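You operate a simulated robot arm through the tools that you are given. There is no shell and no other tool. Be economical: measure what you need, move in short steps, check, and stop when the job is done.

The job below is to be done with a simulated two-armed robot. You get a single attempt, and the scene is never put back.

## Task
Park the swing arm for service: air shut, locked and bled, park bolt in.
Fine: jog the head up before the swing out; mode off before the park bolt moves; keep out of the arm zone while it runs.

Only the result counts: the job must be done as asked and must still hold three seconds after the hand-in. Knocking over, shifting, dropping, spilling or breaking anything else fails it.

## Robot
Two 7-joint arms with two-finger parallel grippers on one trunk, on a base that drives. Base frame: it is fixed to the floor where the robot stands at the start and does not move with it; the origin is under the middle of the robot, x ahead of it, y to its left, z up. Lengths are in m, angles in rad, forces in N, time in s.
The left shoulder is at the start at [0.06, 0.143, 0.926], the right one opposite. With the tool pointing down near the work surface each hand reaches from about 0.24 to 0.68 m from the robot's upright axis, wherever it stands, measured 20 degrees to its own side. Places, roughly: arm air valve [0.6, -0.5, 1.2]; arm down key [0.6, -0.1, 0.9]; arm drain tap [0.7, -0.6, 1.1]; arm grip key [0.5, -0.2, 0.9]; arm home key [0.5, -0.1, 0.9]; arm lock slide [0.6, -0.5, 1]; arm oiler knob [0.7, -0.8, 1.2]; arm out key [0.5, -0.1, 0.9]; arm regulator knob [0.7, -0.7, 1.3]; arm reset key [0.6, -0.2, 0.9]; arm speed knob [0.5, -0.3, 0.9]; arm up key [0.6, -0.1, 0.9]; depth stop knob [0.8, 0.6, 0.9]; down flow knob [0.8, 0.3, 0.9]; grease lever [0.5, 1.1, 1]; grease selector knob [0.5, 1, 0.9]. Payload 1.57 kg a hand.
The tool frame of a hand sits at the grasp point between the pads (the TCP): z along the fingers, y along the line on which they close. The tips reach 0.03 m beyond it. The gripper opens to 0.11 m. The fingers are 0.024 m wide and 0.012 m thick; the gripper's body (0.048 by 0.112 m) begins 0.078 m behind the TCP.
Orientation is that of the tool frame in the base frame, as a unit quaternion [x, y, z, w]. With the fingers straight down and closing along the base's y, the tool's x points along the base's -x, its y along +y and its z along -z.

## Interface
- The arms move only by the tool move_arm. It takes "left_increments", "right_increments" or both (then of equal length, played together; a hand with none holds still); each is a list of rows, each a list of 7 numbers: the shift along the base's x, y, z in m, then the turn, a rotation vector about the base's x, y, z in rad, then the opening in per cent of the stroke, from 0 (shut) to 100 (fully open). In form: [[tx, ty, tz, ax, ay, az, gripper], ...]. A call has 1 to 20 rows; each row is the pose to reach, as a shift and turn from the pose commanded when the call began. Each row takes 0.2 s and may step no farther than 0.05 m and 0.15 rad from the row before; otherwise, or with a gripper value out of range, the whole call is refused. Where a pose cannot be reached the arm comes as near as it can. A force on the tool above 40 N (or 10 N above the force at the start of the call, whichever is more), or a blocked arm, ends the call early, and 0.2 s more pass. The fingers move at their own pace (about 0.045 m/s each) and stop on an object; they squeeze with about 31 N. The grip force told is the motor's: it shows also when the fingers shut on nothing. Time passes only in rows, and 0.2 s behind the last, so rows that repeat a pose let the fingers close. It gives the time, the measured TCP pose, the force on the tool (base axes), the opening and the grip force at its end, in the units of the frame above (readings bear some noise), with the torque about the TCP (base axes, N m) and any sound that the robot's microphone picked up.
- Cameras (640 x 400 px; columns grow to the right, rows downward): "scene" is now at [0.0495, -0.0093, 1.537]; the picture's right is [-0.06, -1.00, 0.00], its down [-0.68, 0.04, -0.73] and it looks along [0.73, -0.04, -0.68] (base axes); focal length 269 px, centre (320, 200). "left" rides on the left gripper at [0.07, -0.016, -0.141] in its tool frame; the picture's right is [0.23, 0.97, 0.00], its down [-0.85, 0.20, -0.48] and it looks along [-0.47, 0.11, 0.88] (tool axes); focal length 222 px, centre (320, 200). "right" rides on the right gripper at [0.07, 0.016, -0.141] in its tool frame; the picture's right is [-0.23, 0.97, 0.00], its down [-0.85, -0.20, -0.48] and it looks along [-0.47, -0.11, 0.88] (tool axes); focal length 222 px, centre (320, 200). There is no depth. A picture from a camera that has moved, and an enlarged one, comes with that camera's place and axes in the base frame and with its lens. The place of the scene camera against the robot may be out by one fixed shift of up to 0.012 m in any direction.
- camera(camera): a new picture of that camera. It takes no simulated time.
- lift_body(by): slides the trunk up (or, below 0, down) by that many m; the arms and the scene camera ride with it, the base frame stays. It gives what a move gives, with no picture.
- base_move(legs): drives the robot by 1 to 6 legs, each [ahead, left, turn to the left] in m, m and rad, along the robot's own axes; the way and the turn of a leg run together, so that a leg with both is an arc; at most 1.5 m and 3.142 rad a leg. The arms and the cameras ride along, it lands a little off, and it stops where it bumps. It gives what a move gives.
- pan_tilt(pan, tilt): turns the head with the scene camera to pan (to the left, within 1.501 rad either way) and tilt (down, from -0.506 to 1.204), counted from straight ahead of the robot. It gives what a move gives.
- zoom(camera, box): a new picture of the part [left, top, right, bottom] of that camera's present view, enlarged. It takes no simulated time.
- finish_job(): hands the job in; it is judged then, once.

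Work in short steps. Places have to be worked out from the pictures, the camera data and where the tool is seen: move nearer, look again, correct. Check each grasp and each placing, and mend what went wrong. You have 120 turns and 88 pictures in all, those below and enlarged ones among them. Open the grippers and draw the arms clear of the work before you hand the job in, unless the task says otherwise; then end with one line.

The tools are called after "Call:" as a command line: name --argument value ..., lists and objects as JSON in quotes. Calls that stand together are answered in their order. move_arm: Moves the arms, as the interface text tells. Its arguments: {"type":"object","properties":{"left_increments":{"type":"array","items":{"type":"array","items":{"type":"number"}}},"right_increments":{"type":"array","items":{"type":"array","items":{"type":"number"}}}},"required":[]} The other tools are called the same way: lift_body (by) slides the trunk up or down; base_move (legs) drives the base; pan_tilt (pan, tilt) turns the head that bears the scene camera; camera (camera) takes a picture; zoom (camera, box) takes an enlarged picture of a part of a camera's view; finish_job () hands the job in.

At the start:

```text
t: 0.0
left_tcp_pos: [0.4973, 0.0134, 1.0003]
left_orientation: [-0.001, 1.0, -0.001, 0.0]
left_ft_force: [0.4, 0.1, 0.5]
left_ft_torque: [0.02, 0.0, -0.01]
left_opening: 0.1099
left_finger_force: 0.1
right_tcp_pos: [0.3572, -0.3458, 0.9994]
right_orientation: [0.0, 1.0, 0.0, -0.001]
right_ft_force: [-0.1, 0.7, -0.2]
right_ft_torque: [0.0, 0.01, -0.01]
right_opening: 0.1099
right_finger_force: 0.1
trunk travel left (down, up): [-0.525, 0.065]
robot x, y, heading: [-0.0022, 0.0011, 0.003]
head pan, tilt: [-0.056, 0.745]
```

scene: 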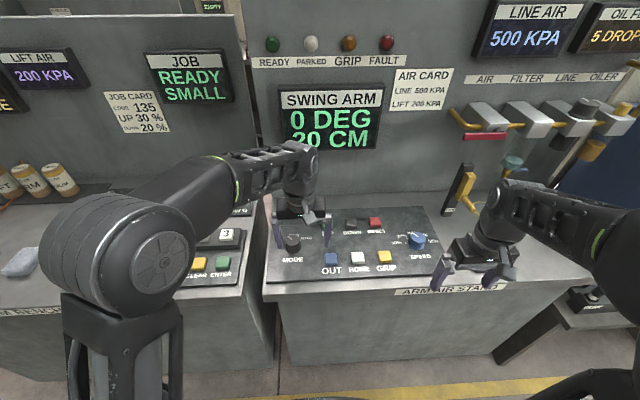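
right: 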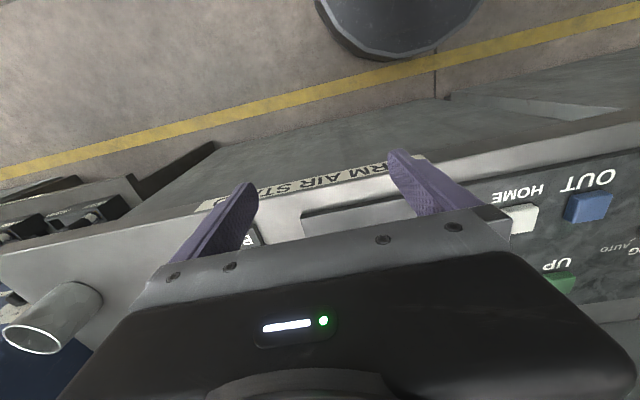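
left: 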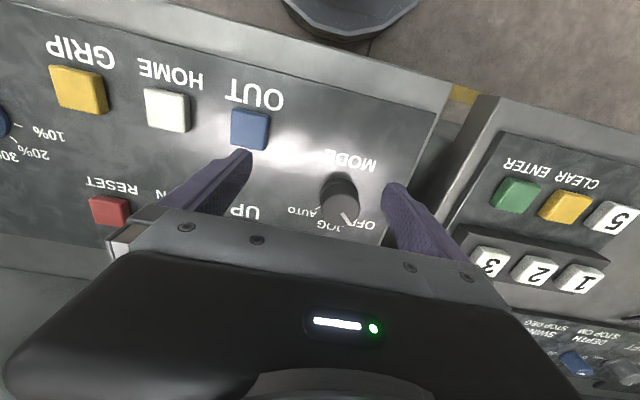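

The display reads 0 DEG, 20 CM and the mode knob is at OFF. I'll look around for the swing arm, the park bolt and any instruction cards.

Call:
zoom --camera "scene" --box '[240, 0, 640, 250]'

Call:
pan_tilt --pan -0.6 --tilt 0.25

Call:
camera --camera "scene"

Call:
pan_tilt --pan 0.5 --tilt 0.25

Call:
camera --camera "scene"

```text
1.60 times, centred on (440, 125) of scene
camera zoom: at [0.0495, -0.0093, 1.537], right [-0.06, -1.0, 0.0], down [-0.68, 0.04, -0.73], along [0.73, -0.04, -0.68], focal length 431 px, centre (128, 320)
```

zoom: 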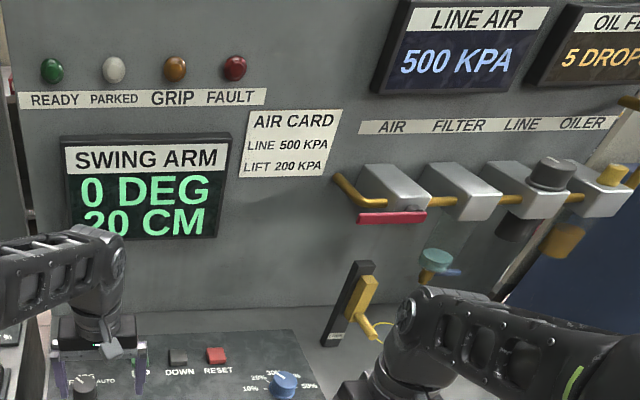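

```text
t: 1.0
left_tcp_pos: [0.4968, 0.0138, 1.0003]
left_orientation: [0.001, 1.0, 0.0, -0.001]
left_ft_force: [0.6, -0.9, -0.2]
left_ft_torque: [0.0, -0.01, 0.01]
left_opening: 0.11
left_finger_force: 0.0
right_tcp_pos: [0.3582, -0.3471, 1.0002]
right_orientation: [0.0, 1.0, 0.0, 0.0]
right_ft_force: [0.2, -0.4, 0.4]
right_ft_torque: [-0.01, -0.01, 0.01]
right_opening: 0.11
right_finger_force: 0.1
trunk travel left (down, up): [-0.525, 0.065]
robot x, y, heading: [-0.0016, -0.0038, 0.001]
head pan, tilt: [-0.6, 0.25]
```

```text
83 pictures are left
camera scene: at [0.0436, -0.0574, 1.5816], right [-0.56, -0.83, 0.0], down [-0.2, 0.14, -0.97], along [0.8, -0.55, -0.25], focal length 269 px, centre (320, 200)
```

scene: 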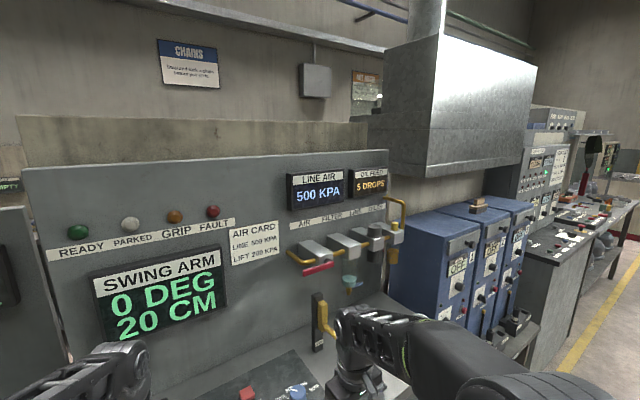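

```text
t: 2.3
left_tcp_pos: [0.4964, 0.0132, 1.0008]
left_orientation: [0.0, 1.0, 0.0, 0.0]
left_ft_force: [-0.3, 1.0, 0.0]
left_ft_torque: [-0.03, -0.01, -0.03]
left_opening: 0.1101
left_finger_force: 0.0
right_tcp_pos: [0.36, -0.3459, 1.0001]
right_orientation: [0.0, 1.0, 0.0, 0.0]
right_ft_force: [-0.3, -0.2, 0.4]
right_ft_torque: [-0.01, -0.01, -0.01]
right_opening: 0.1098
right_finger_force: 0.0
trunk travel left (down, up): [-0.525, 0.065]
robot x, y, heading: [0.0015, 0.0003, -0.003]
head pan, tilt: [0.499, 0.25]
```

```text
82 pictures are left
camera scene: at [0.0486, 0.04, 1.5817], right [0.48, -0.88, 0.0], down [-0.22, -0.12, -0.97], along [0.85, 0.46, -0.25], focal length 269 px, centre (320, 200)
```

scene: 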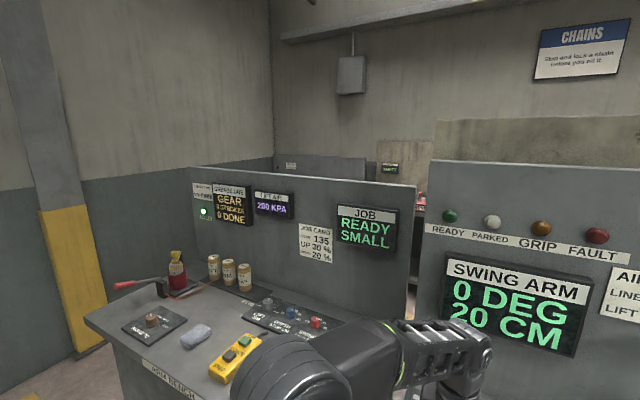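

No swing arm in view yet, so I'll look to both sides.

Call:
pan_tilt --pan 1.5 --tilt 0.4

Call:
camera --camera "scene"

Call:
pan_tilt --pan -1.5 --tilt 0.4

Call:
camera --camera "scene"

Call:
pan_tilt --pan 0.0 --tilt 0.1

Call:
camera --camera "scene"

```text
t: 3.6
left_tcp_pos: [0.4965, 0.0145, 0.9998]
left_orientation: [0.0, 1.0, 0.0, 0.0]
left_ft_force: [0.6, -0.5, -0.1]
left_ft_torque: [0.01, 0.02, -0.04]
left_opening: 0.1102
left_finger_force: 0.2
right_tcp_pos: [0.3575, -0.3477, 0.9996]
right_orientation: [0.001, 1.0, 0.0, 0.001]
right_ft_force: [-1.0, 0.3, 0.8]
right_ft_torque: [0.0, -0.01, 0.0]
right_opening: 0.1101
right_finger_force: 0.0
trunk travel left (down, up): [-0.525, 0.065]
robot x, y, heading: [0.0016, 0.0007, -0.002]
head pan, tilt: [1.499, 0.4]
```

```text
81 pictures are left
camera scene: at [-0.0268, 0.0877, 1.5677], right [1.0, -0.07, 0.0], down [-0.03, -0.39, -0.92], along [0.07, 0.92, -0.39], focal length 269 px, centre (320, 200)
```

scene: 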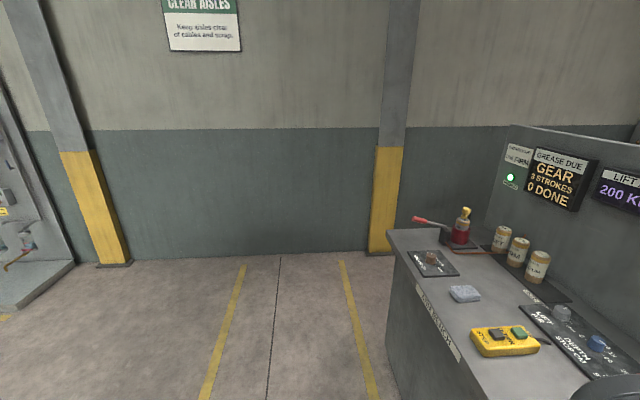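

```text
t: 6.2
left_tcp_pos: [0.4976, 0.0138, 0.999]
left_orientation: [0.0, 1.0, 0.0, 0.0]
left_ft_force: [0.6, -0.2, 0.5]
left_ft_torque: [0.0, 0.01, 0.04]
left_opening: 0.1099
left_finger_force: 0.1
right_tcp_pos: [0.3574, -0.3463, 0.9995]
right_orientation: [0.0, 1.0, 0.0, 0.0]
right_ft_force: [-1.0, -0.4, 0.3]
right_ft_torque: [-0.01, 0.04, -0.05]
right_opening: 0.1099
right_finger_force: 0.0
trunk travel left (down, up): [-0.525, 0.065]
robot x, y, heading: [-0.0004, -0.0002, -0.005]
head pan, tilt: [-1.499, 0.4]
```

```text
80 pictures are left
camera scene: at [-0.0268, -0.0971, 1.5677], right [-1.0, -0.07, 0.0], down [-0.03, 0.39, -0.92], along [0.07, -0.92, -0.39], focal length 269 px, centre (320, 200)
```

scene: 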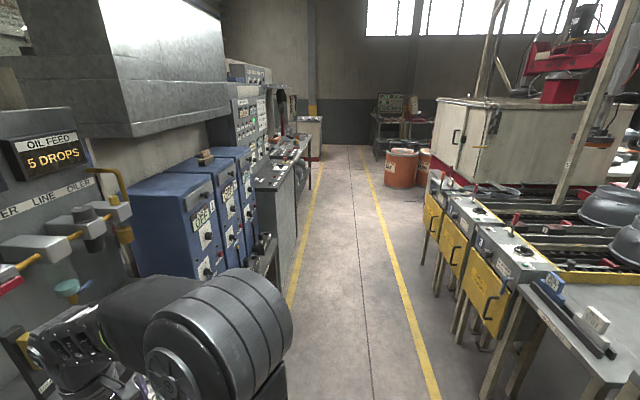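

```text
t: 7.8
left_tcp_pos: [0.4969, 0.0141, 1.0006]
left_orientation: [0.0, 1.0, 0.0, 0.0]
left_ft_force: [-0.3, 0.2, -0.4]
left_ft_torque: [0.01, 0.01, 0.0]
left_opening: 0.1101
left_finger_force: 0.0
right_tcp_pos: [0.3574, -0.346, 1.0005]
right_orientation: [0.0, 1.0, -0.001, 0.0]
right_ft_force: [0.4, 0.6, -0.1]
right_ft_torque: [-0.03, 0.01, -0.02]
right_opening: 0.1099
right_finger_force: 0.1
trunk travel left (down, up): [-0.525, 0.065]
robot x, y, heading: [0.0028, 0.0001, -0.004]
head pan, tilt: [0.0, 0.099]
```

```text
79 pictures are left
camera scene: at [0.0586, -0.0047, 1.5956], right [0.0, -1.0, 0.0], down [-0.1, 0.0, -0.99], along [0.99, 0.0, -0.1], focal length 269 px, centre (320, 200)
```

scene: 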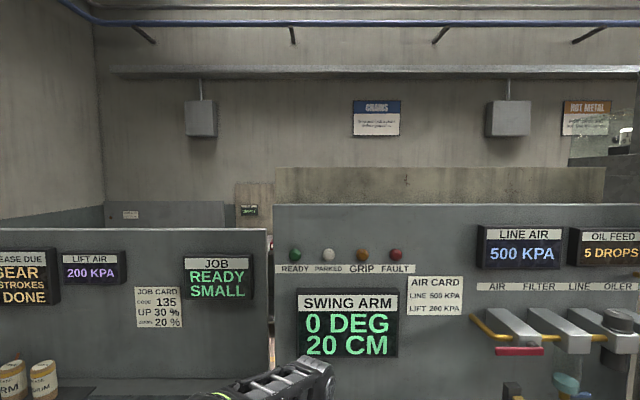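

Something red shows through the gap between the panels; I'll zoom in there.

Call:
zoom --camera "scene" --box '[80, 160, 320, 310]'

Call:
zoom --camera "scene" --box '[470, 80, 640, 400]'

Call:
lift_body --by 0.06

Call:
pan_tilt --pan 0.2 --tilt 0.3

Call:
zoom --camera "scene" --box '[160, 50, 560, 300]'

```text
2.67 times, centred on (200, 235) of scene
camera zoom: at [0.0586, -0.0047, 1.5956], right [0.0, -1.0, 0.0], down [-0.1, 0.0, -0.99], along [0.99, 0.0, -0.1], focal length 718 px, centre (640, 107)
```

zoom: 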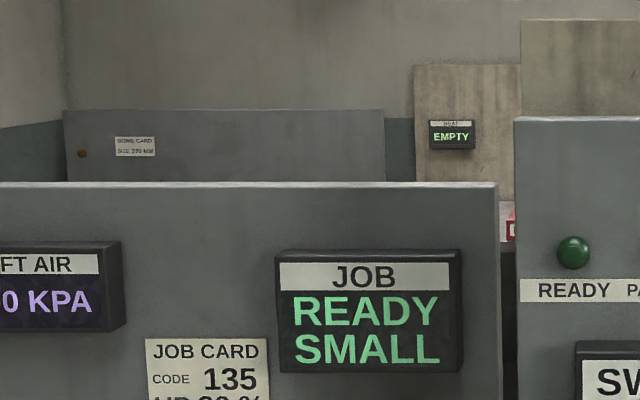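

```text
1.25 times, centred on (555, 240) of scene
camera zoom: at [0.0586, -0.0047, 1.5956], right [0.0, -1.0, 0.0], down [-0.1, 0.0, -0.99], along [0.99, 0.0, -0.1], focal length 336 px, centre (26, 150)
```

zoom: 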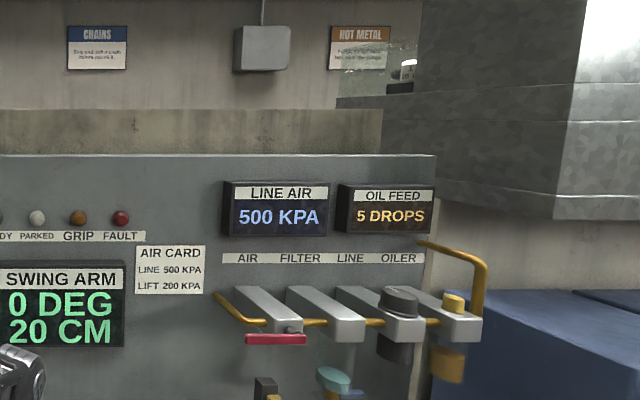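

```text
t: 8.8
left_tcp_pos: [0.497, 0.0147, 1.0592]
left_orientation: [0.0, 1.0, 0.0, -0.001]
left_ft_force: [0.1, 0.0, -0.1]
left_ft_torque: [-0.02, -0.04, 0.01]
left_opening: 0.11
left_finger_force: 0.1
right_tcp_pos: [0.3584, -0.346, 1.0609]
right_orientation: [0.0, 1.0, 0.0, 0.0]
right_ft_force: [0.5, 0.0, -0.6]
right_ft_torque: [0.02, -0.02, 0.03]
right_opening: 0.1103
right_finger_force: 0.1
trunk travel left (down, up): [-0.585, 0.005]
robot x, y, heading: [-0.0037, 0.0008, -0.006]
head pan, tilt: [0.0, 0.099]
```

```text
t: 9.5
left_tcp_pos: [0.497, 0.0127, 1.0605]
left_orientation: [0.0, 1.0, 0.0, 0.0]
left_ft_force: [0.0, 0.8, 0.1]
left_ft_torque: [0.03, -0.02, 0.02]
left_opening: 0.1099
left_finger_force: 0.0
right_tcp_pos: [0.3566, -0.3451, 1.0615]
right_orientation: [0.001, 1.0, 0.0, 0.0]
right_ft_force: [1.1, -0.3, 0.5]
right_ft_torque: [-0.03, -0.06, 0.02]
right_opening: 0.1099
right_finger_force: 0.1
trunk travel left (down, up): [-0.585, 0.005]
robot x, y, heading: [0.0001, -0.0041, 0.001]
head pan, tilt: [0.201, 0.3]
```

```text
1.60 times, centred on (360, 175) of scene
camera zoom: at [0.058, 0.0139, 1.637], right [0.2, -0.98, 0.0], down [-0.29, -0.06, -0.96], along [0.94, 0.19, -0.3], focal length 431 px, centre (256, 240)
```

zoom: 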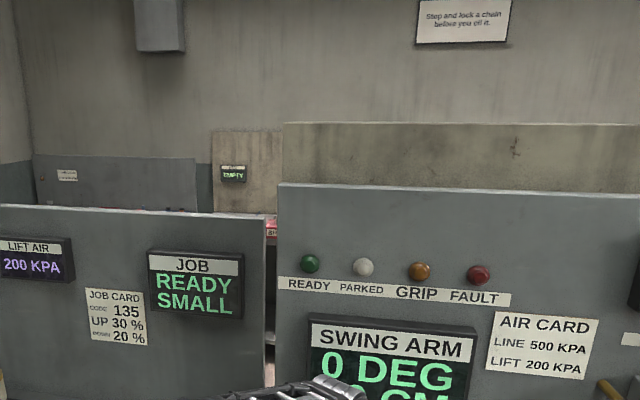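

The arm must be behind the panels. I'll back off and drive to the left end of the benches to look behind.

Call:
base_move --legs '[[-0.5, 0, 0], [0, 1.3, 0], [0, 0.6, 0]]'

Call:
pan_tilt --pan -0.2 --tilt 0.3

Call:
camera --camera "scene"

```text
t: 21.4
left_tcp_pos: [-0.008, 1.8654, 1.0597]
left_orientation: [0.002, 1.0, 0.0, -0.001]
left_ft_force: [0.4, -0.1, -1.0]
left_ft_torque: [-0.02, 0.03, 0.0]
left_opening: 0.1098
left_finger_force: 0.0
right_tcp_pos: [-0.1476, 1.5069, 1.0603]
right_orientation: [0.003, 1.0, 0.0, 0.0]
right_ft_force: [0.3, 1.3, 0.2]
right_ft_torque: [-0.03, 0.01, -0.02]
right_opening: 0.1101
right_finger_force: 0.0
trunk travel left (down, up): [-0.585, 0.005]
robot x, y, heading: [-0.5028, 1.8555, -0.004]
head pan, tilt: [0.201, 0.3]
```

```text
t: 22.3
left_tcp_pos: [-0.0064, 1.8669, 1.0588]
left_orientation: [0.002, 1.0, -0.001, 0.0]
left_ft_force: [0.6, -0.4, -0.5]
left_ft_torque: [-0.03, 0.0, -0.01]
left_opening: 0.1099
left_finger_force: 0.0
right_tcp_pos: [-0.1474, 1.508, 1.06]
right_orientation: [0.003, 1.0, 0.0, 0.0]
right_ft_force: [-0.5, 0.3, 0.3]
right_ft_torque: [0.0, -0.05, -0.02]
right_opening: 0.11
right_finger_force: 0.0
trunk travel left (down, up): [-0.585, 0.005]
robot x, y, heading: [-0.506, 1.8515, -0.004]
head pan, tilt: [-0.201, 0.3]
```

```text
75 pictures are left
camera scene: at [-0.4462, 1.8317, 1.637], right [-0.2, -0.98, 0.0], down [-0.29, 0.06, -0.96], along [0.94, -0.2, -0.3], focal length 269 px, centre (320, 200)
```

scene: 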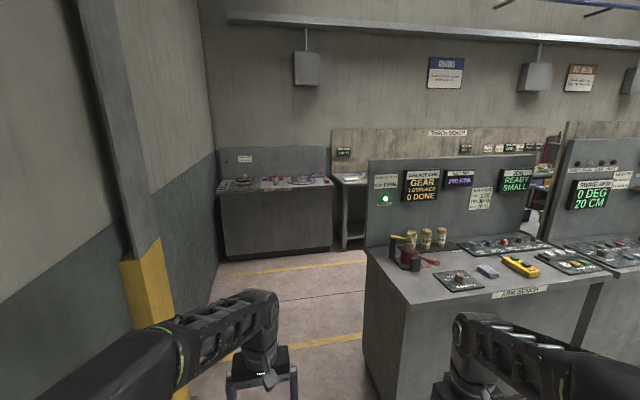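

There's a passage about 1.1 m wide, centred near y=1.78. I'll drive ahead and look to the right behind the bench.

Call:
base_move --legs '[[0, -0.05, 0], [1.3, 0, 0]]'

Call:
pan_tilt --pan -0.9 --tilt 0.35

Call:
camera --camera "scene"

```text
t: 29.2
left_tcp_pos: [1.2717, 1.7672, 1.0601]
left_orientation: [0.021, 1.0, 0.001, 0.0]
left_ft_force: [0.2, 0.0, 0.4]
left_ft_torque: [0.0, 0.04, 0.01]
left_opening: 0.1102
left_finger_force: 0.1
right_tcp_pos: [1.1158, 1.414, 1.0595]
right_orientation: [0.021, 1.0, -0.001, -0.001]
right_ft_force: [0.3, -0.1, 0.4]
right_ft_torque: [0.0, -0.02, 0.0]
right_opening: 0.1102
right_finger_force: 0.0
trunk travel left (down, up): [-0.585, 0.005]
robot x, y, heading: [0.7732, 1.7764, -0.04]
head pan, tilt: [-0.201, 0.3]
```

```text
t: 30.3
left_tcp_pos: [1.2705, 1.7679, 1.0601]
left_orientation: [0.021, 1.0, 0.001, 0.0]
left_ft_force: [-0.4, 0.1, 0.9]
left_ft_torque: [0.04, -0.02, 0.01]
left_opening: 0.1099
left_finger_force: 0.0
right_tcp_pos: [1.1166, 1.4132, 1.0592]
right_orientation: [0.021, 1.0, 0.0, 0.0]
right_ft_force: [0.5, -0.4, 0.4]
right_ft_torque: [-0.03, -0.01, -0.02]
right_opening: 0.11
right_finger_force: 0.0
trunk travel left (down, up): [-0.585, 0.005]
robot x, y, heading: [0.7713, 1.774, -0.042]
head pan, tilt: [-0.901, 0.351]
```

```text
74 pictures are left
camera scene: at [0.7946, 1.6957, 1.6323], right [-0.81, -0.59, 0.0], down [-0.2, 0.28, -0.94], along [0.55, -0.76, -0.34], focal length 269 px, centre (320, 200)
```

scene: 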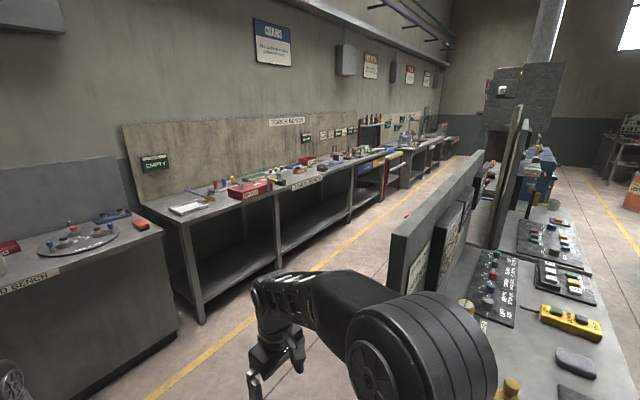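

The back aisle holds other benches, not the swing arm. The red boom seen behind the start position is likely it; I'll go back and look there.

Call:
base_move --legs '[[-1.4, 0, 0.04], [0, -1.0, 0], [0, 0, -1.57]]'

Call:
pan_tilt --pan -0.6 --tilt 0.2

Call:
camera --camera "scene"

```text
t: 45.8
left_tcp_pos: [-0.6437, 0.3237, 1.0604]
left_orientation: [0.732, 0.681, 0.0, 0.0]
left_ft_force: [0.2, -0.3, 0.4]
left_ft_torque: [-0.04, 0.02, 0.03]
left_opening: 0.1101
left_finger_force: 0.2
right_tcp_pos: [-0.9926, 0.4864, 1.0598]
right_orientation: [0.732, 0.682, -0.001, 0.0]
right_ft_force: [-0.4, -1.0, -0.4]
right_ft_torque: [-0.02, -0.03, -0.01]
right_opening: 0.1098
right_finger_force: 0.1
trunk travel left (down, up): [-0.585, 0.005]
robot x, y, heading: [-0.618, 0.8196, -1.639]
head pan, tilt: [-0.901, 0.351]
```

```text
t: 46.6
left_tcp_pos: [-0.6439, 0.3232, 1.0597]
left_orientation: [0.732, 0.681, -0.001, 0.0]
left_ft_force: [-0.4, -0.6, -0.2]
left_ft_torque: [0.01, 0.01, -0.01]
left_opening: 0.1096
left_finger_force: 0.2
right_tcp_pos: [-0.9919, 0.4873, 1.0597]
right_orientation: [0.732, 0.681, 0.0, -0.001]
right_ft_force: [-0.6, 0.0, 0.3]
right_ft_torque: [0.03, 0.0, -0.03]
right_opening: 0.1099
right_finger_force: 0.0
trunk travel left (down, up): [-0.585, 0.005]
robot x, y, heading: [-0.6227, 0.8214, -1.641]
head pan, tilt: [-0.6, 0.201]
```

```text
73 pictures are left
camera scene: at [-0.6808, 0.7721, 1.6462], right [-0.78, 0.62, 0.0], down [0.12, 0.16, -0.98], along [-0.61, -0.77, -0.2], focal length 269 px, centre (320, 200)
```

scene: 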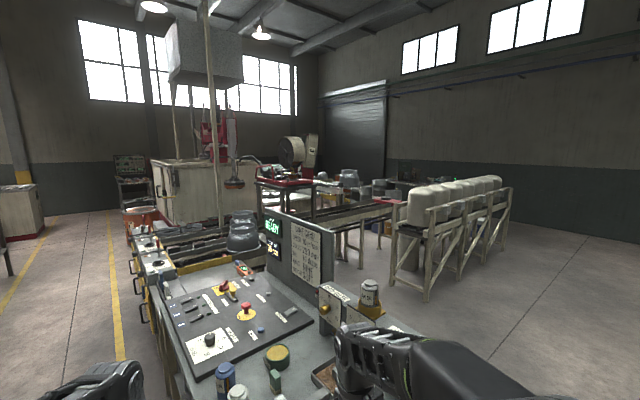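

The red machine with a hanging head stands over a tank. I'll zoom in on it, on the nearby sign, and turn to look to the right as well.

Call:
zoom --camera "scene" --box '[120, 80, 360, 230]'

Call:
zoom --camera "scene" --box '[150, 200, 390, 350]'

Call:
pan_tilt --pan -1.5 --tilt 0.2

Call:
camera --camera "scene"

```text
2.67 times, centred on (240, 155) of scene
camera zoom: at [-0.6808, 0.7721, 1.6462], right [-0.78, 0.62, 0.0], down [0.12, 0.16, -0.98], along [-0.61, -0.77, -0.2], focal length 718 px, centre (533, 320)
```

zoom: 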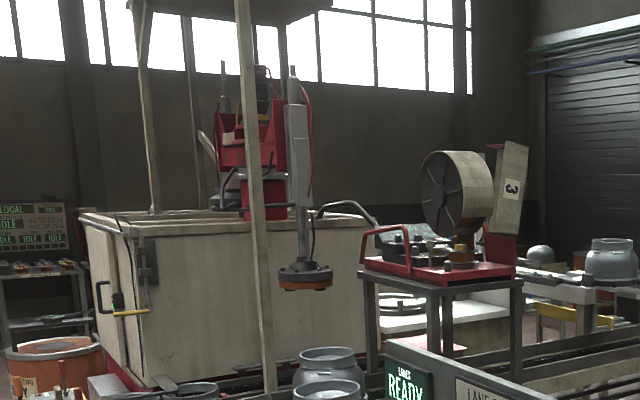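

```text
2.67 times, centred on (270, 275) of scene
camera zoom: at [-0.6808, 0.7721, 1.6462], right [-0.78, 0.62, 0.0], down [0.12, 0.16, -0.98], along [-0.61, -0.77, -0.2], focal length 718 px, centre (453, 0)
```

zoom: 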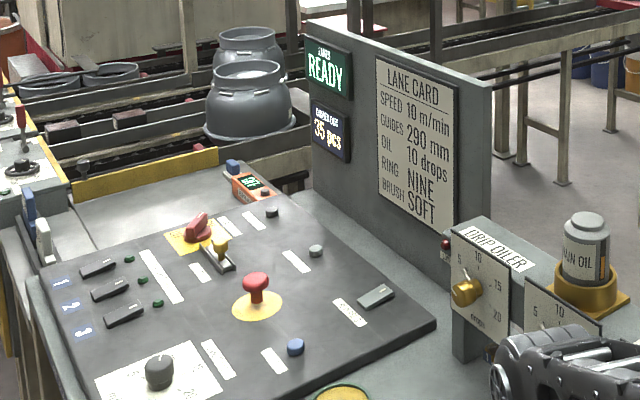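

```text
t: 47.8
left_tcp_pos: [-0.6439, 0.3232, 1.0609]
left_orientation: [0.732, 0.681, 0.0, 0.001]
left_ft_force: [0.7, 0.2, 0.7]
left_ft_torque: [0.0, 0.0, -0.01]
left_opening: 0.1099
left_finger_force: 0.0
right_tcp_pos: [-0.9917, 0.4876, 1.0599]
right_orientation: [0.732, 0.681, 0.0, 0.0]
right_ft_force: [-0.5, 0.7, -0.9]
right_ft_torque: [-0.01, 0.02, -0.01]
right_opening: 0.1098
right_finger_force: 0.0
trunk travel left (down, up): [-0.585, 0.005]
robot x, y, heading: [-0.6228, 0.8158, -1.642]
head pan, tilt: [-1.499, 0.201]
```

```text
70 pictures are left
camera scene: at [-0.7158, 0.8449, 1.6463], right [0.0, 1.0, 0.0], down [0.2, 0.0, -0.98], along [-0.98, 0.0, -0.2], focal length 269 px, centre (320, 200)
```

scene: 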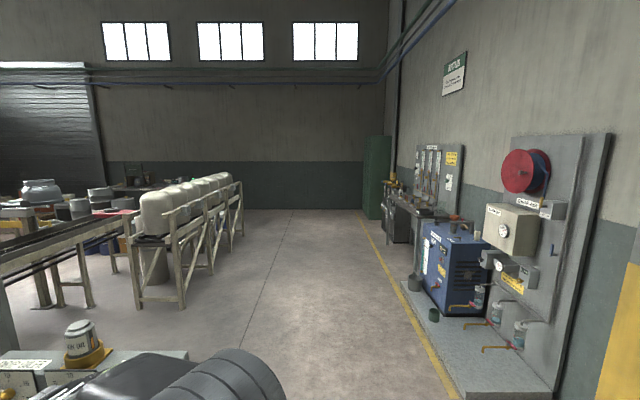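

The red column with a grey vertical cylinder and gripper head looks like the swing arm. I'll drive down the aisle for a closer look at it while it is idle.

Call:
base_move --legs '[[0, 0.5, 0.07], [1.4, 0, 0]]'

Call:
pan_tilt --pan -0.6 --tilt 0.2

Call:
camera --camera "scene"

```text
t: 57.4
left_tcp_pos: [-0.0694, -1.1045, 1.0597]
left_orientation: [0.698, 0.716, 0.0, 0.001]
left_ft_force: [-0.4, -1.1, -0.1]
left_ft_torque: [-0.02, 0.01, -0.01]
left_opening: 0.11
left_finger_force: 0.1
right_tcp_pos: [-0.4317, -0.976, 1.0597]
right_orientation: [0.698, 0.716, 0.0, -0.001]
right_ft_force: [0.1, -1.0, 0.2]
right_ft_torque: [0.01, 0.0, -0.04]
right_opening: 0.1101
right_finger_force: 0.1
trunk travel left (down, up): [-0.585, 0.005]
robot x, y, heading: [-0.0992, -0.6093, -1.546]
head pan, tilt: [-1.499, 0.201]
```

```text
t: 58.6
left_tcp_pos: [-0.0683, -1.1051, 1.0596]
left_orientation: [0.698, 0.716, 0.0, 0.001]
left_ft_force: [0.7, 0.3, -1.3]
left_ft_torque: [0.0, 0.0, 0.04]
left_opening: 0.1098
left_finger_force: 0.1
right_tcp_pos: [-0.4316, -0.9749, 1.0602]
right_orientation: [0.698, 0.716, 0.001, 0.001]
right_ft_force: [0.1, -0.5, 0.1]
right_ft_torque: [0.01, 0.01, 0.02]
right_opening: 0.11
right_finger_force: 0.0
trunk travel left (down, up): [-0.585, 0.005]
robot x, y, heading: [-0.0923, -0.6073, -1.543]
head pan, tilt: [-0.6, 0.201]
```

```text
69 pictures are left
camera scene: at [-0.1511, -0.6612, 1.6463], right [-0.84, 0.54, 0.0], down [0.11, 0.17, -0.98], along [-0.53, -0.82, -0.2], focal length 269 px, centre (320, 200)
```

scene: 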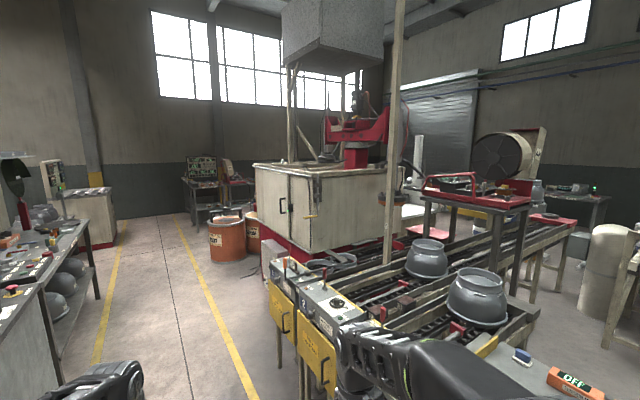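

Call:
zoom --camera "scene" --box '[240, 70, 440, 275]'

Call:
base_move --legs '[[0.9, 0, 0]]'

Call:
pan_tilt --pan -0.9 --tilt 0.2

Call:
camera --camera "scene"

```text
1.95 times, centred on (340, 172) of scene
camera zoom: at [-0.1511, -0.6612, 1.6463], right [-0.84, 0.54, 0.0], down [0.11, 0.17, -0.98], along [-0.53, -0.82, -0.2], focal length 525 px, centre (281, 254)
```

zoom: 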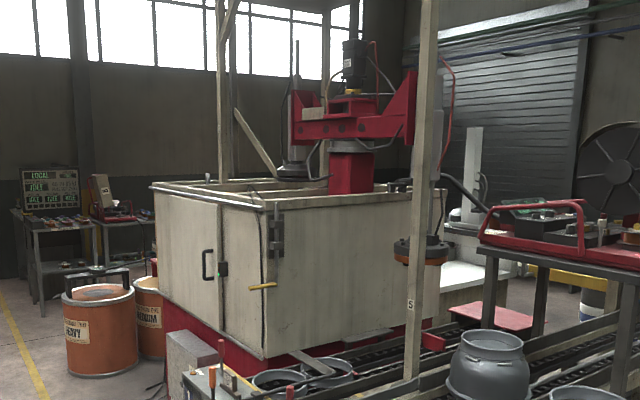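

```text
t: 63.3
left_tcp_pos: [-0.0413, -1.9952, 1.0594]
left_orientation: [0.696, 0.718, -0.001, 0.001]
left_ft_force: [0.6, 0.3, -0.7]
left_ft_torque: [0.04, 0.0, -0.02]
left_opening: 0.11
left_finger_force: 0.0
right_tcp_pos: [-0.4045, -1.8663, 1.0599]
right_orientation: [0.696, 0.718, 0.001, 0.0]
right_ft_force: [-0.6, -0.2, -0.2]
right_ft_torque: [0.01, 0.01, 0.01]
right_opening: 0.1101
right_finger_force: 0.0
trunk travel left (down, up): [-0.585, 0.005]
robot x, y, heading: [-0.0696, -1.4969, -1.541]
head pan, tilt: [-0.6, 0.201]
```

```text
t: 64.1
left_tcp_pos: [-0.041, -1.9946, 1.0589]
left_orientation: [0.696, 0.718, 0.001, 0.0]
left_ft_force: [-0.5, 0.2, -0.1]
left_ft_torque: [-0.01, 0.0, 0.01]
left_opening: 0.1097
left_finger_force: 0.0
right_tcp_pos: [-0.4057, -1.8664, 1.0597]
right_orientation: [0.696, 0.718, 0.0, 0.0]
right_ft_force: [0.4, -1.0, 1.1]
right_ft_torque: [0.01, 0.02, 0.01]
right_opening: 0.11
right_finger_force: 0.0
trunk travel left (down, up): [-0.585, 0.005]
robot x, y, heading: [-0.0717, -1.4992, -1.539]
head pan, tilt: [-0.901, 0.201]
```

```text
67 pictures are left
camera scene: at [-0.1459, -1.5323, 1.6463], right [-0.65, 0.76, 0.0], down [0.15, 0.13, -0.98], along [-0.75, -0.63, -0.2], focal length 269 px, centre (320, 200)
```

scene: 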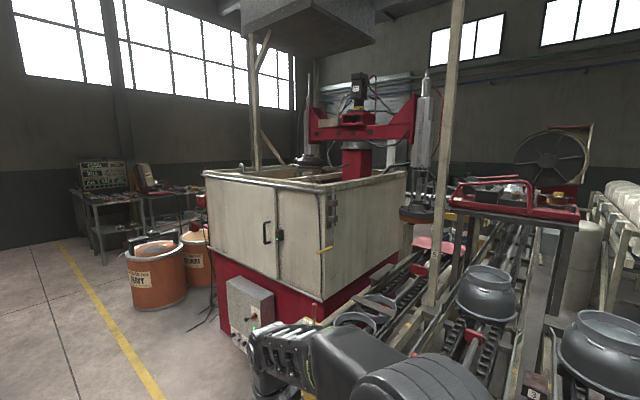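

Call:
zoom --camera "scene" --box '[280, 60, 480, 260]'

Call:
zoom --camera "scene" --box '[200, 240, 480, 400]'

```text
2.00 times, centred on (380, 160) of scene
camera zoom: at [-0.1459, -1.5323, 1.6463], right [-0.65, 0.76, 0.0], down [0.15, 0.13, -0.98], along [-0.75, -0.63, -0.2], focal length 538 px, centre (200, 280)
```

zoom: 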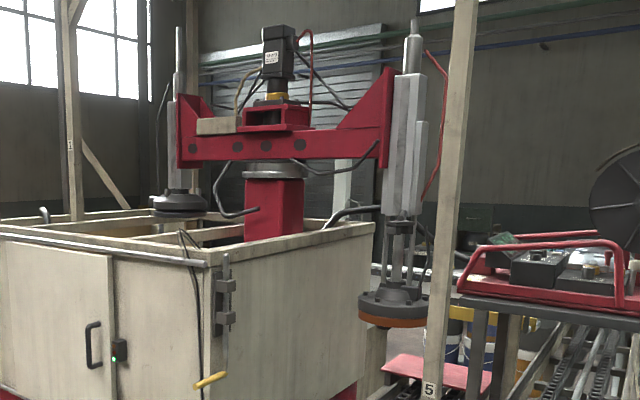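

```text
2.29 times, centred on (340, 320) of scene
camera zoom: at [-0.1459, -1.5323, 1.6463], right [-0.65, 0.76, 0.0], down [0.15, 0.13, -0.98], along [-0.75, -0.63, -0.2], focal length 615 px, centre (274, -74)
```

zoom: 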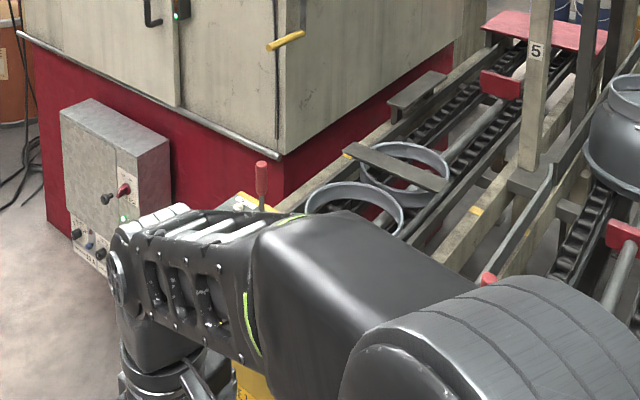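

Call:
base_move --legs '[[0.8, 0.1, 0]]'

Call:
pan_tilt --pan -1.3 --tilt 0.25

Call:
camera --camera "scene"

```text
t: 68.5
left_tcp_pos: [0.0849, -2.7958, 1.0602]
left_orientation: [0.697, 0.717, 0.0, 0.0]
left_ft_force: [-0.4, 0.4, -0.6]
left_ft_torque: [0.0, -0.01, 0.04]
left_opening: 0.1098
left_finger_force: 0.1
right_tcp_pos: [-0.278, -2.6671, 1.0592]
right_orientation: [0.696, 0.718, -0.001, -0.001]
right_ft_force: [0.0, -0.8, 0.1]
right_ft_torque: [0.0, -0.02, 0.01]
right_opening: 0.1104
right_finger_force: 0.1
trunk travel left (down, up): [-0.585, 0.005]
robot x, y, heading: [0.0586, -2.3009, -1.541]
head pan, tilt: [-0.901, 0.201]
```

```text
t: 69.3
left_tcp_pos: [0.0856, -2.7946, 1.0594]
left_orientation: [0.697, 0.717, 0.0, 0.0]
left_ft_force: [-0.3, 0.2, 0.3]
left_ft_torque: [0.0, 0.01, 0.02]
left_opening: 0.11
left_finger_force: 0.0
right_tcp_pos: [-0.2791, -2.6672, 1.0609]
right_orientation: [0.697, 0.717, 0.001, 0.001]
right_ft_force: [0.4, -0.6, -0.2]
right_ft_torque: [-0.01, 0.01, -0.04]
right_opening: 0.1104
right_finger_force: 0.1
trunk travel left (down, up): [-0.585, 0.005]
robot x, y, heading: [0.0572, -2.2999, -1.544]
head pan, tilt: [-1.3, 0.25]
```

```text
64 pictures are left
camera scene: at [-0.0369, -2.3014, 1.6417], right [-0.3, 0.96, 0.0], down [0.24, 0.07, -0.97], along [-0.93, -0.29, -0.25], focal length 269 px, centre (320, 200)
```

scene: 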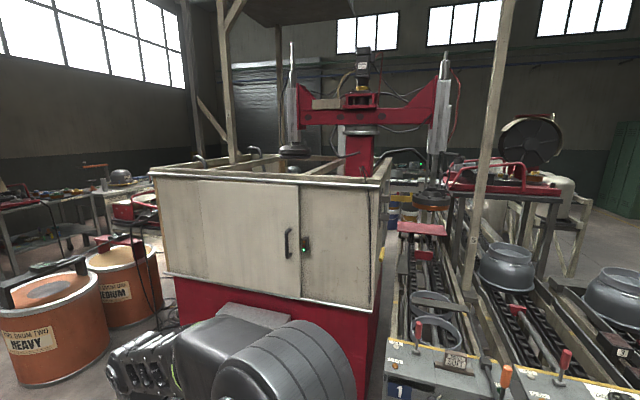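

Call:
zoom --camera "scene" --box '[280, 40, 470, 160]'

Call:
zoom --camera "scene" --box '[340, 140, 480, 230]'

```text
3.33 times, centred on (375, 100) of scene
camera zoom: at [-0.0369, -2.3014, 1.6417], right [-0.3, 0.96, 0.0], down [0.24, 0.07, -0.97], along [-0.93, -0.29, -0.25], focal length 897 px, centre (137, 533)
```

zoom: 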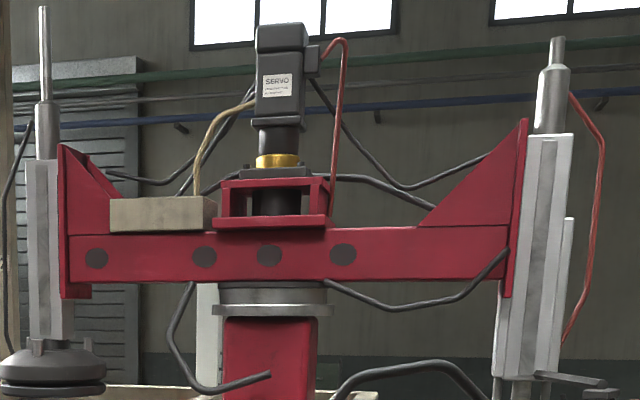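

```text
4.44 times, centred on (410, 185) of scene
camera zoom: at [-0.0369, -2.3014, 1.6417], right [-0.3, 0.96, 0.0], down [0.24, 0.07, -0.97], along [-0.93, -0.29, -0.25], focal length 1196 px, centre (-80, 267)
```

zoom: 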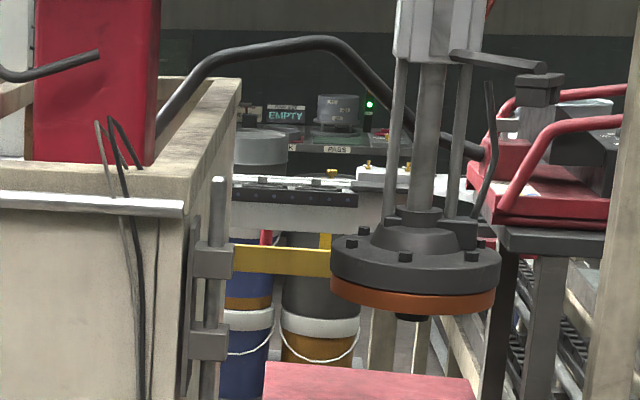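

A vertical rod in brackets with a yellow handle sits on the tank's corner near the arm head, around (-1.24,-2.37,1.1); that may be the park bolt. I'll turn to face it for a closer look.

Call:
base_move --legs '[[0, 0, -1.6]]'

Call:
pan_tilt --pan 0.1 --tilt 0.35

Call:
camera --camera "scene"

```text
t: 73.7
left_tcp_pos: [-0.4396, -2.3011, 1.0603]
left_orientation: [1.0, -0.013, 0.0, 0.001]
left_ft_force: [0.1, -1.0, 0.2]
left_ft_torque: [0.03, -0.01, -0.02]
left_opening: 0.1102
left_finger_force: 0.0
right_tcp_pos: [-0.2923, -1.9443, 1.06]
right_orientation: [1.0, -0.013, 0.0, 0.0]
right_ft_force: [0.1, -1.1, 0.7]
right_ft_torque: [0.02, -0.01, 0.0]
right_opening: 0.1098
right_finger_force: 0.1
trunk travel left (down, up): [-0.585, 0.005]
robot x, y, heading: [0.0537, -2.299, 3.113]
head pan, tilt: [-1.3, 0.25]
```

```text
t: 75.2
left_tcp_pos: [-0.441, -2.3014, 1.0607]
left_orientation: [1.0, -0.012, 0.0, 0.001]
left_ft_force: [-0.7, 0.3, -0.6]
left_ft_torque: [-0.05, 0.02, 0.01]
left_opening: 0.1101
left_finger_force: 0.0
right_tcp_pos: [-0.2923, -1.9435, 1.0603]
right_orientation: [1.0, -0.012, 0.0, 0.0]
right_ft_force: [0.1, 0.1, 0.1]
right_ft_torque: [0.0, 0.01, -0.01]
right_opening: 0.1101
right_finger_force: 0.1
trunk travel left (down, up): [-0.585, 0.005]
robot x, y, heading: [0.0569, -2.3024, 3.117]
head pan, tilt: [0.099, 0.351]
```

```text
61 pictures are left
camera scene: at [-0.0098, -2.3111, 1.6323], right [-0.07, 1.0, 0.0], down [0.34, 0.03, -0.94], along [-0.94, -0.07, -0.34], focal length 269 px, centre (320, 200)
```

scene: 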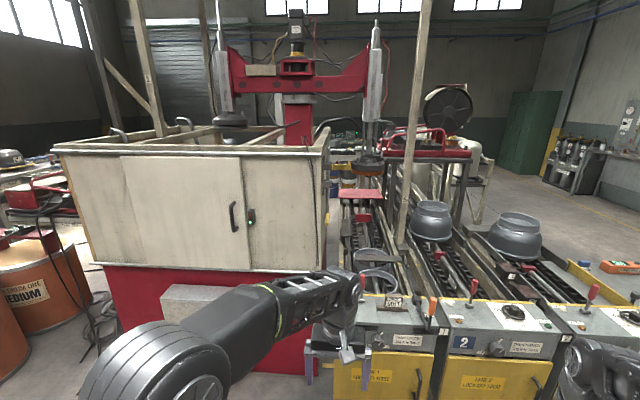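

Call:
zoom --camera "scene" --box '[290, 140, 400, 240]'

Call:
base_move --legs '[[0, 0.5, 0]]'

Call:
pan_tilt --pan 0.5 --tilt 0.35

Call:
camera --camera "scene"

```text
4.00 times, centred on (345, 190) of scene
camera zoom: at [-0.0098, -2.3111, 1.6323], right [-0.07, 1.0, 0.0], down [0.34, 0.03, -0.94], along [-0.94, -0.07, -0.34], focal length 1076 px, centre (220, 240)
```

zoom: 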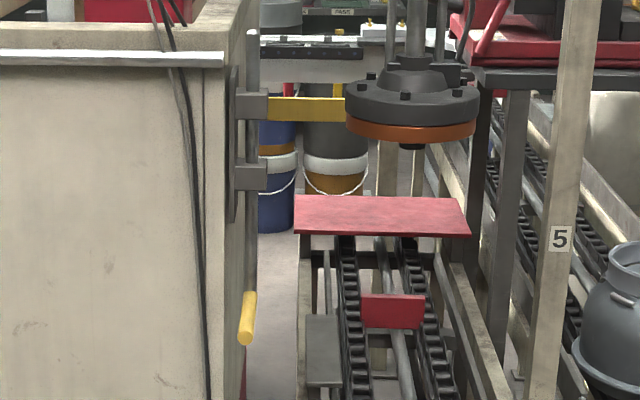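

```text
t: 78.2
left_tcp_pos: [-0.4536, -2.8027, 1.0599]
left_orientation: [1.0, -0.012, 0.0, -0.001]
left_ft_force: [-0.5, -1.0, 0.1]
left_ft_torque: [0.06, 0.0, 0.0]
left_opening: 0.1101
left_finger_force: 0.0
right_tcp_pos: [-0.3048, -2.4467, 1.06]
right_orientation: [1.0, -0.012, 0.0, 0.0]
right_ft_force: [0.3, -0.4, 0.5]
right_ft_torque: [0.01, -0.02, 0.01]
right_opening: 0.1098
right_finger_force: 0.0
trunk travel left (down, up): [-0.585, 0.005]
robot x, y, heading: [0.0425, -2.8001, 3.118]
head pan, tilt: [0.099, 0.351]
```

```text
t: 79.0
left_tcp_pos: [-0.4524, -2.8033, 1.0617]
left_orientation: [1.0, -0.012, 0.0, 0.0]
left_ft_force: [0.3, -0.5, -0.1]
left_ft_torque: [0.04, 0.01, -0.03]
left_opening: 0.1099
left_finger_force: 0.0
right_tcp_pos: [-0.305, -2.4462, 1.0602]
right_orientation: [1.0, -0.012, 0.0, 0.0]
right_ft_force: [0.4, -0.1, -0.3]
right_ft_torque: [0.01, 0.02, -0.02]
right_opening: 0.11
right_finger_force: 0.1
trunk travel left (down, up): [-0.585, 0.005]
robot x, y, heading: [0.0464, -2.801, 3.114]
head pan, tilt: [0.499, 0.351]
```

```text
59 pictures are left
camera scene: at [-0.0122, -2.849, 1.6323], right [-0.46, 0.89, 0.0], down [0.31, 0.16, -0.94], along [-0.84, -0.43, -0.34], focal length 269 px, centre (320, 200)
```

scene: 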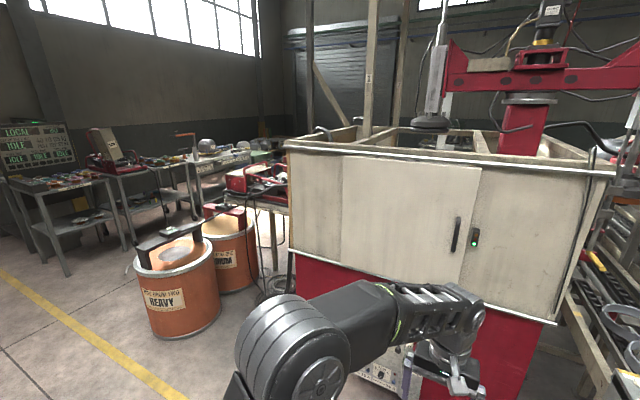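

The rod is a vertical bolt with a yellow grip beside the arm head. Now I'll return to the control stand to jog the arm first, then re-inspect with the arm swung out.

Call:
base_move --legs '[[0, 0, 1.6], [-1.4, -0.2, 0], [-1.4, 0, 0]]'

```text
t: 96.7
left_tcp_pos: [-0.177, -0.4528, 1.0612]
left_orientation: [0.674, 0.739, 0.0, 0.001]
left_ft_force: [0.0, -0.6, -0.1]
left_ft_torque: [-0.01, 0.01, -0.03]
left_opening: 0.1101
left_finger_force: 0.0
right_tcp_pos: [-0.5468, -0.346, 1.0601]
right_orientation: [0.674, 0.739, 0.0, 0.0]
right_ft_force: [-1.2, 0.2, 0.5]
right_ft_torque: [0.01, 0.0, 0.0]
right_opening: 0.1098
right_finger_force: 0.1
trunk travel left (down, up): [-0.585, 0.005]
robot x, y, heading: [-0.2357, 0.0419, -1.479]
head pan, tilt: [0.499, 0.351]
```

Call:
base_move --legs '[[0, 0, 1.479], [0.2, -0.05, 0]]'

Call:
pan_tilt --pan -0.15 --tilt 0.75

Call:
camera --camera "scene"

Call:
zoom --camera "scene" --box '[230, 180, 470, 330]'

Call:
camera --camera "left"

```text
t: 101.8
left_tcp_pos: [0.4612, -0.0093, 1.0593]
left_orientation: [0.011, 1.0, -0.001, 0.001]
left_ft_force: [1.1, -0.6, 0.4]
left_ft_torque: [0.01, 0.01, -0.03]
left_opening: 0.1102
left_finger_force: 0.1
right_tcp_pos: [0.3149, -0.3672, 1.06]
right_orientation: [0.011, 1.0, -0.001, 0.0]
right_ft_force: [-0.5, -0.4, -1.0]
right_ft_torque: [0.03, 0.04, 0.02]
right_opening: 0.11
right_finger_force: 0.1
trunk travel left (down, up): [-0.585, 0.005]
robot x, y, heading: [-0.0384, -0.0109, -0.023]
head pan, tilt: [0.499, 0.351]
```

```text
t: 102.9
left_tcp_pos: [0.4605, -0.0103, 1.0597]
left_orientation: [0.012, 1.0, 0.001, 0.0]
left_ft_force: [-0.7, 0.3, -1.1]
left_ft_torque: [-0.05, -0.01, -0.01]
left_opening: 0.11
left_finger_force: 0.0
right_tcp_pos: [0.313, -0.3674, 1.0586]
right_orientation: [0.011, 1.0, 0.0, 0.0]
right_ft_force: [-0.2, 0.6, -1.1]
right_ft_torque: [-0.02, 0.02, -0.01]
right_opening: 0.1099
right_finger_force: 0.1
trunk travel left (down, up): [-0.585, 0.005]
robot x, y, heading: [-0.0336, -0.0115, -0.022]
head pan, tilt: [-0.15, 0.75]
```

```text
58 pictures are left
camera scene: at [0.0112, -0.0304, 1.5967], right [-0.17, -0.99, 0.0], down [-0.67, 0.12, -0.73], along [0.72, -0.13, -0.68], focal length 269 px, centre (320, 200)
```

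scene: 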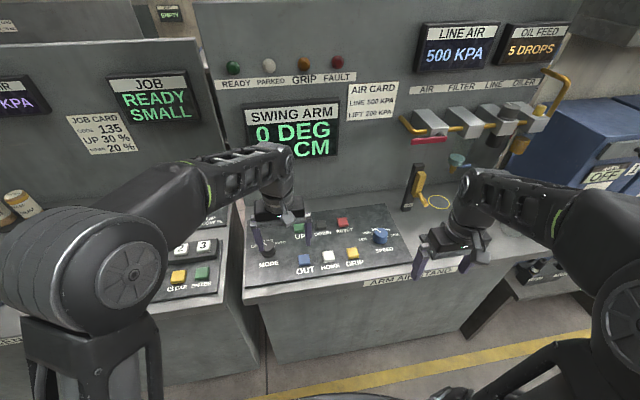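

```text
2.67 times, centred on (350, 255) of scene
camera zoom: at [0.0112, -0.0304, 1.5967], right [-0.17, -0.99, 0.0], down [-0.67, 0.12, -0.73], along [0.72, -0.13, -0.68], focal length 718 px, centre (240, 53)
```

zoom: 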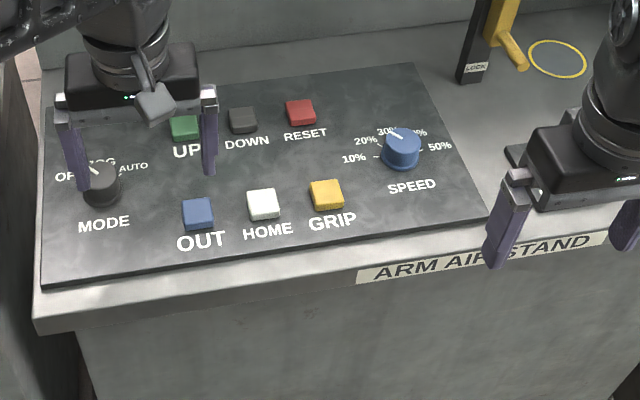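

```text
56 pictures are left
camera left: at [0.3898, -0.0241, 1.201], right [-0.2, 0.98, 0.0], down [0.86, 0.18, 0.48], along [0.47, 0.1, -0.88], focal length 222 px, centre (320, 200)
```

left: 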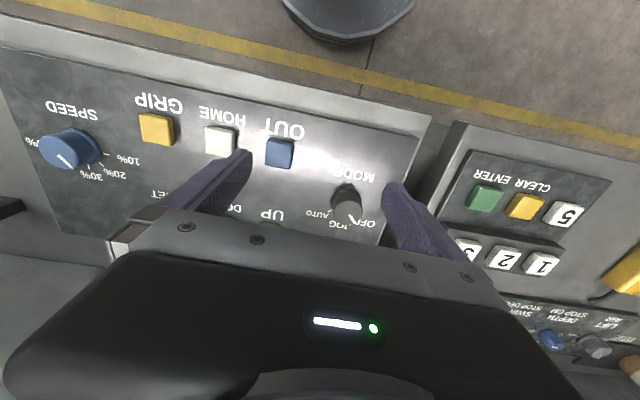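

The panel is clear: MODE knob (OFF/JOG/AUTO 45° apart) near (0.505,0.035), UP near (0.58,-0.067), OUT near (0.465,-0.06). I'll bring the left hand above the mode knob and check.

Call:
move_arm --left_increments '[[0.02, 0.02, 0, 0, 0, 0, 100], [0.046, 0.044, -0.02, 0, 0, 0, 100], [0.046, 0.044, -0.04, 0, 0, 0, 100], [0.046, 0.044, -0.04, 0, 0, 0, 80]]'

Call:
camera --camera "left"

Call:
zoom --camera "scene" --box '[220, 180, 380, 280]'

```text
t: 103.9
left_tcp_pos: [0.5076, 0.0364, 1.0191]
left_orientation: [0.012, 1.0, 0.0, 0.0]
left_ft_force: [-0.7, -0.1, -0.5]
left_ft_torque: [-0.05, 0.04, 0.01]
left_opening: 0.0882
left_finger_force: 0.0
right_tcp_pos: [0.3129, -0.3671, 1.0597]
right_orientation: [0.012, 1.0, 0.0, 0.0]
right_ft_force: [-0.1, 0.1, -0.8]
right_ft_torque: [-0.01, 0.01, 0.0]
right_opening: 0.1099
right_finger_force: 0.0
trunk travel left (down, up): [-0.585, 0.005]
robot x, y, heading: [-0.0368, -0.0121, -0.026]
head pan, tilt: [-0.15, 0.75]
```

```text
55 pictures are left
camera left: at [0.4364, 0.0223, 1.1602], right [-0.2, 0.98, 0.0], down [0.86, 0.18, 0.48], along [0.47, 0.1, -0.88], focal length 222 px, centre (320, 200)
```

left: 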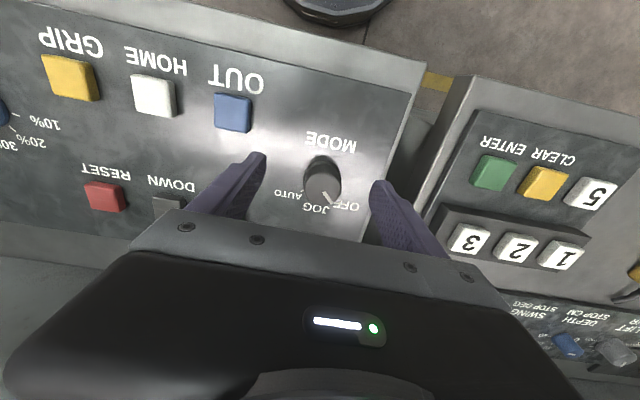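

```text
4.00 times, centred on (300, 230) of scene
camera zoom: at [0.0113, -0.0304, 1.5966], right [-0.17, -0.99, 0.0], down [-0.67, 0.12, -0.73], along [0.72, -0.13, -0.68], focal length 1076 px, centre (400, 80)
```

zoom: 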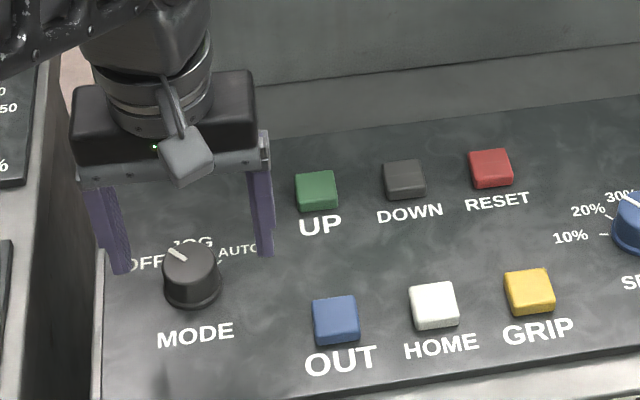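

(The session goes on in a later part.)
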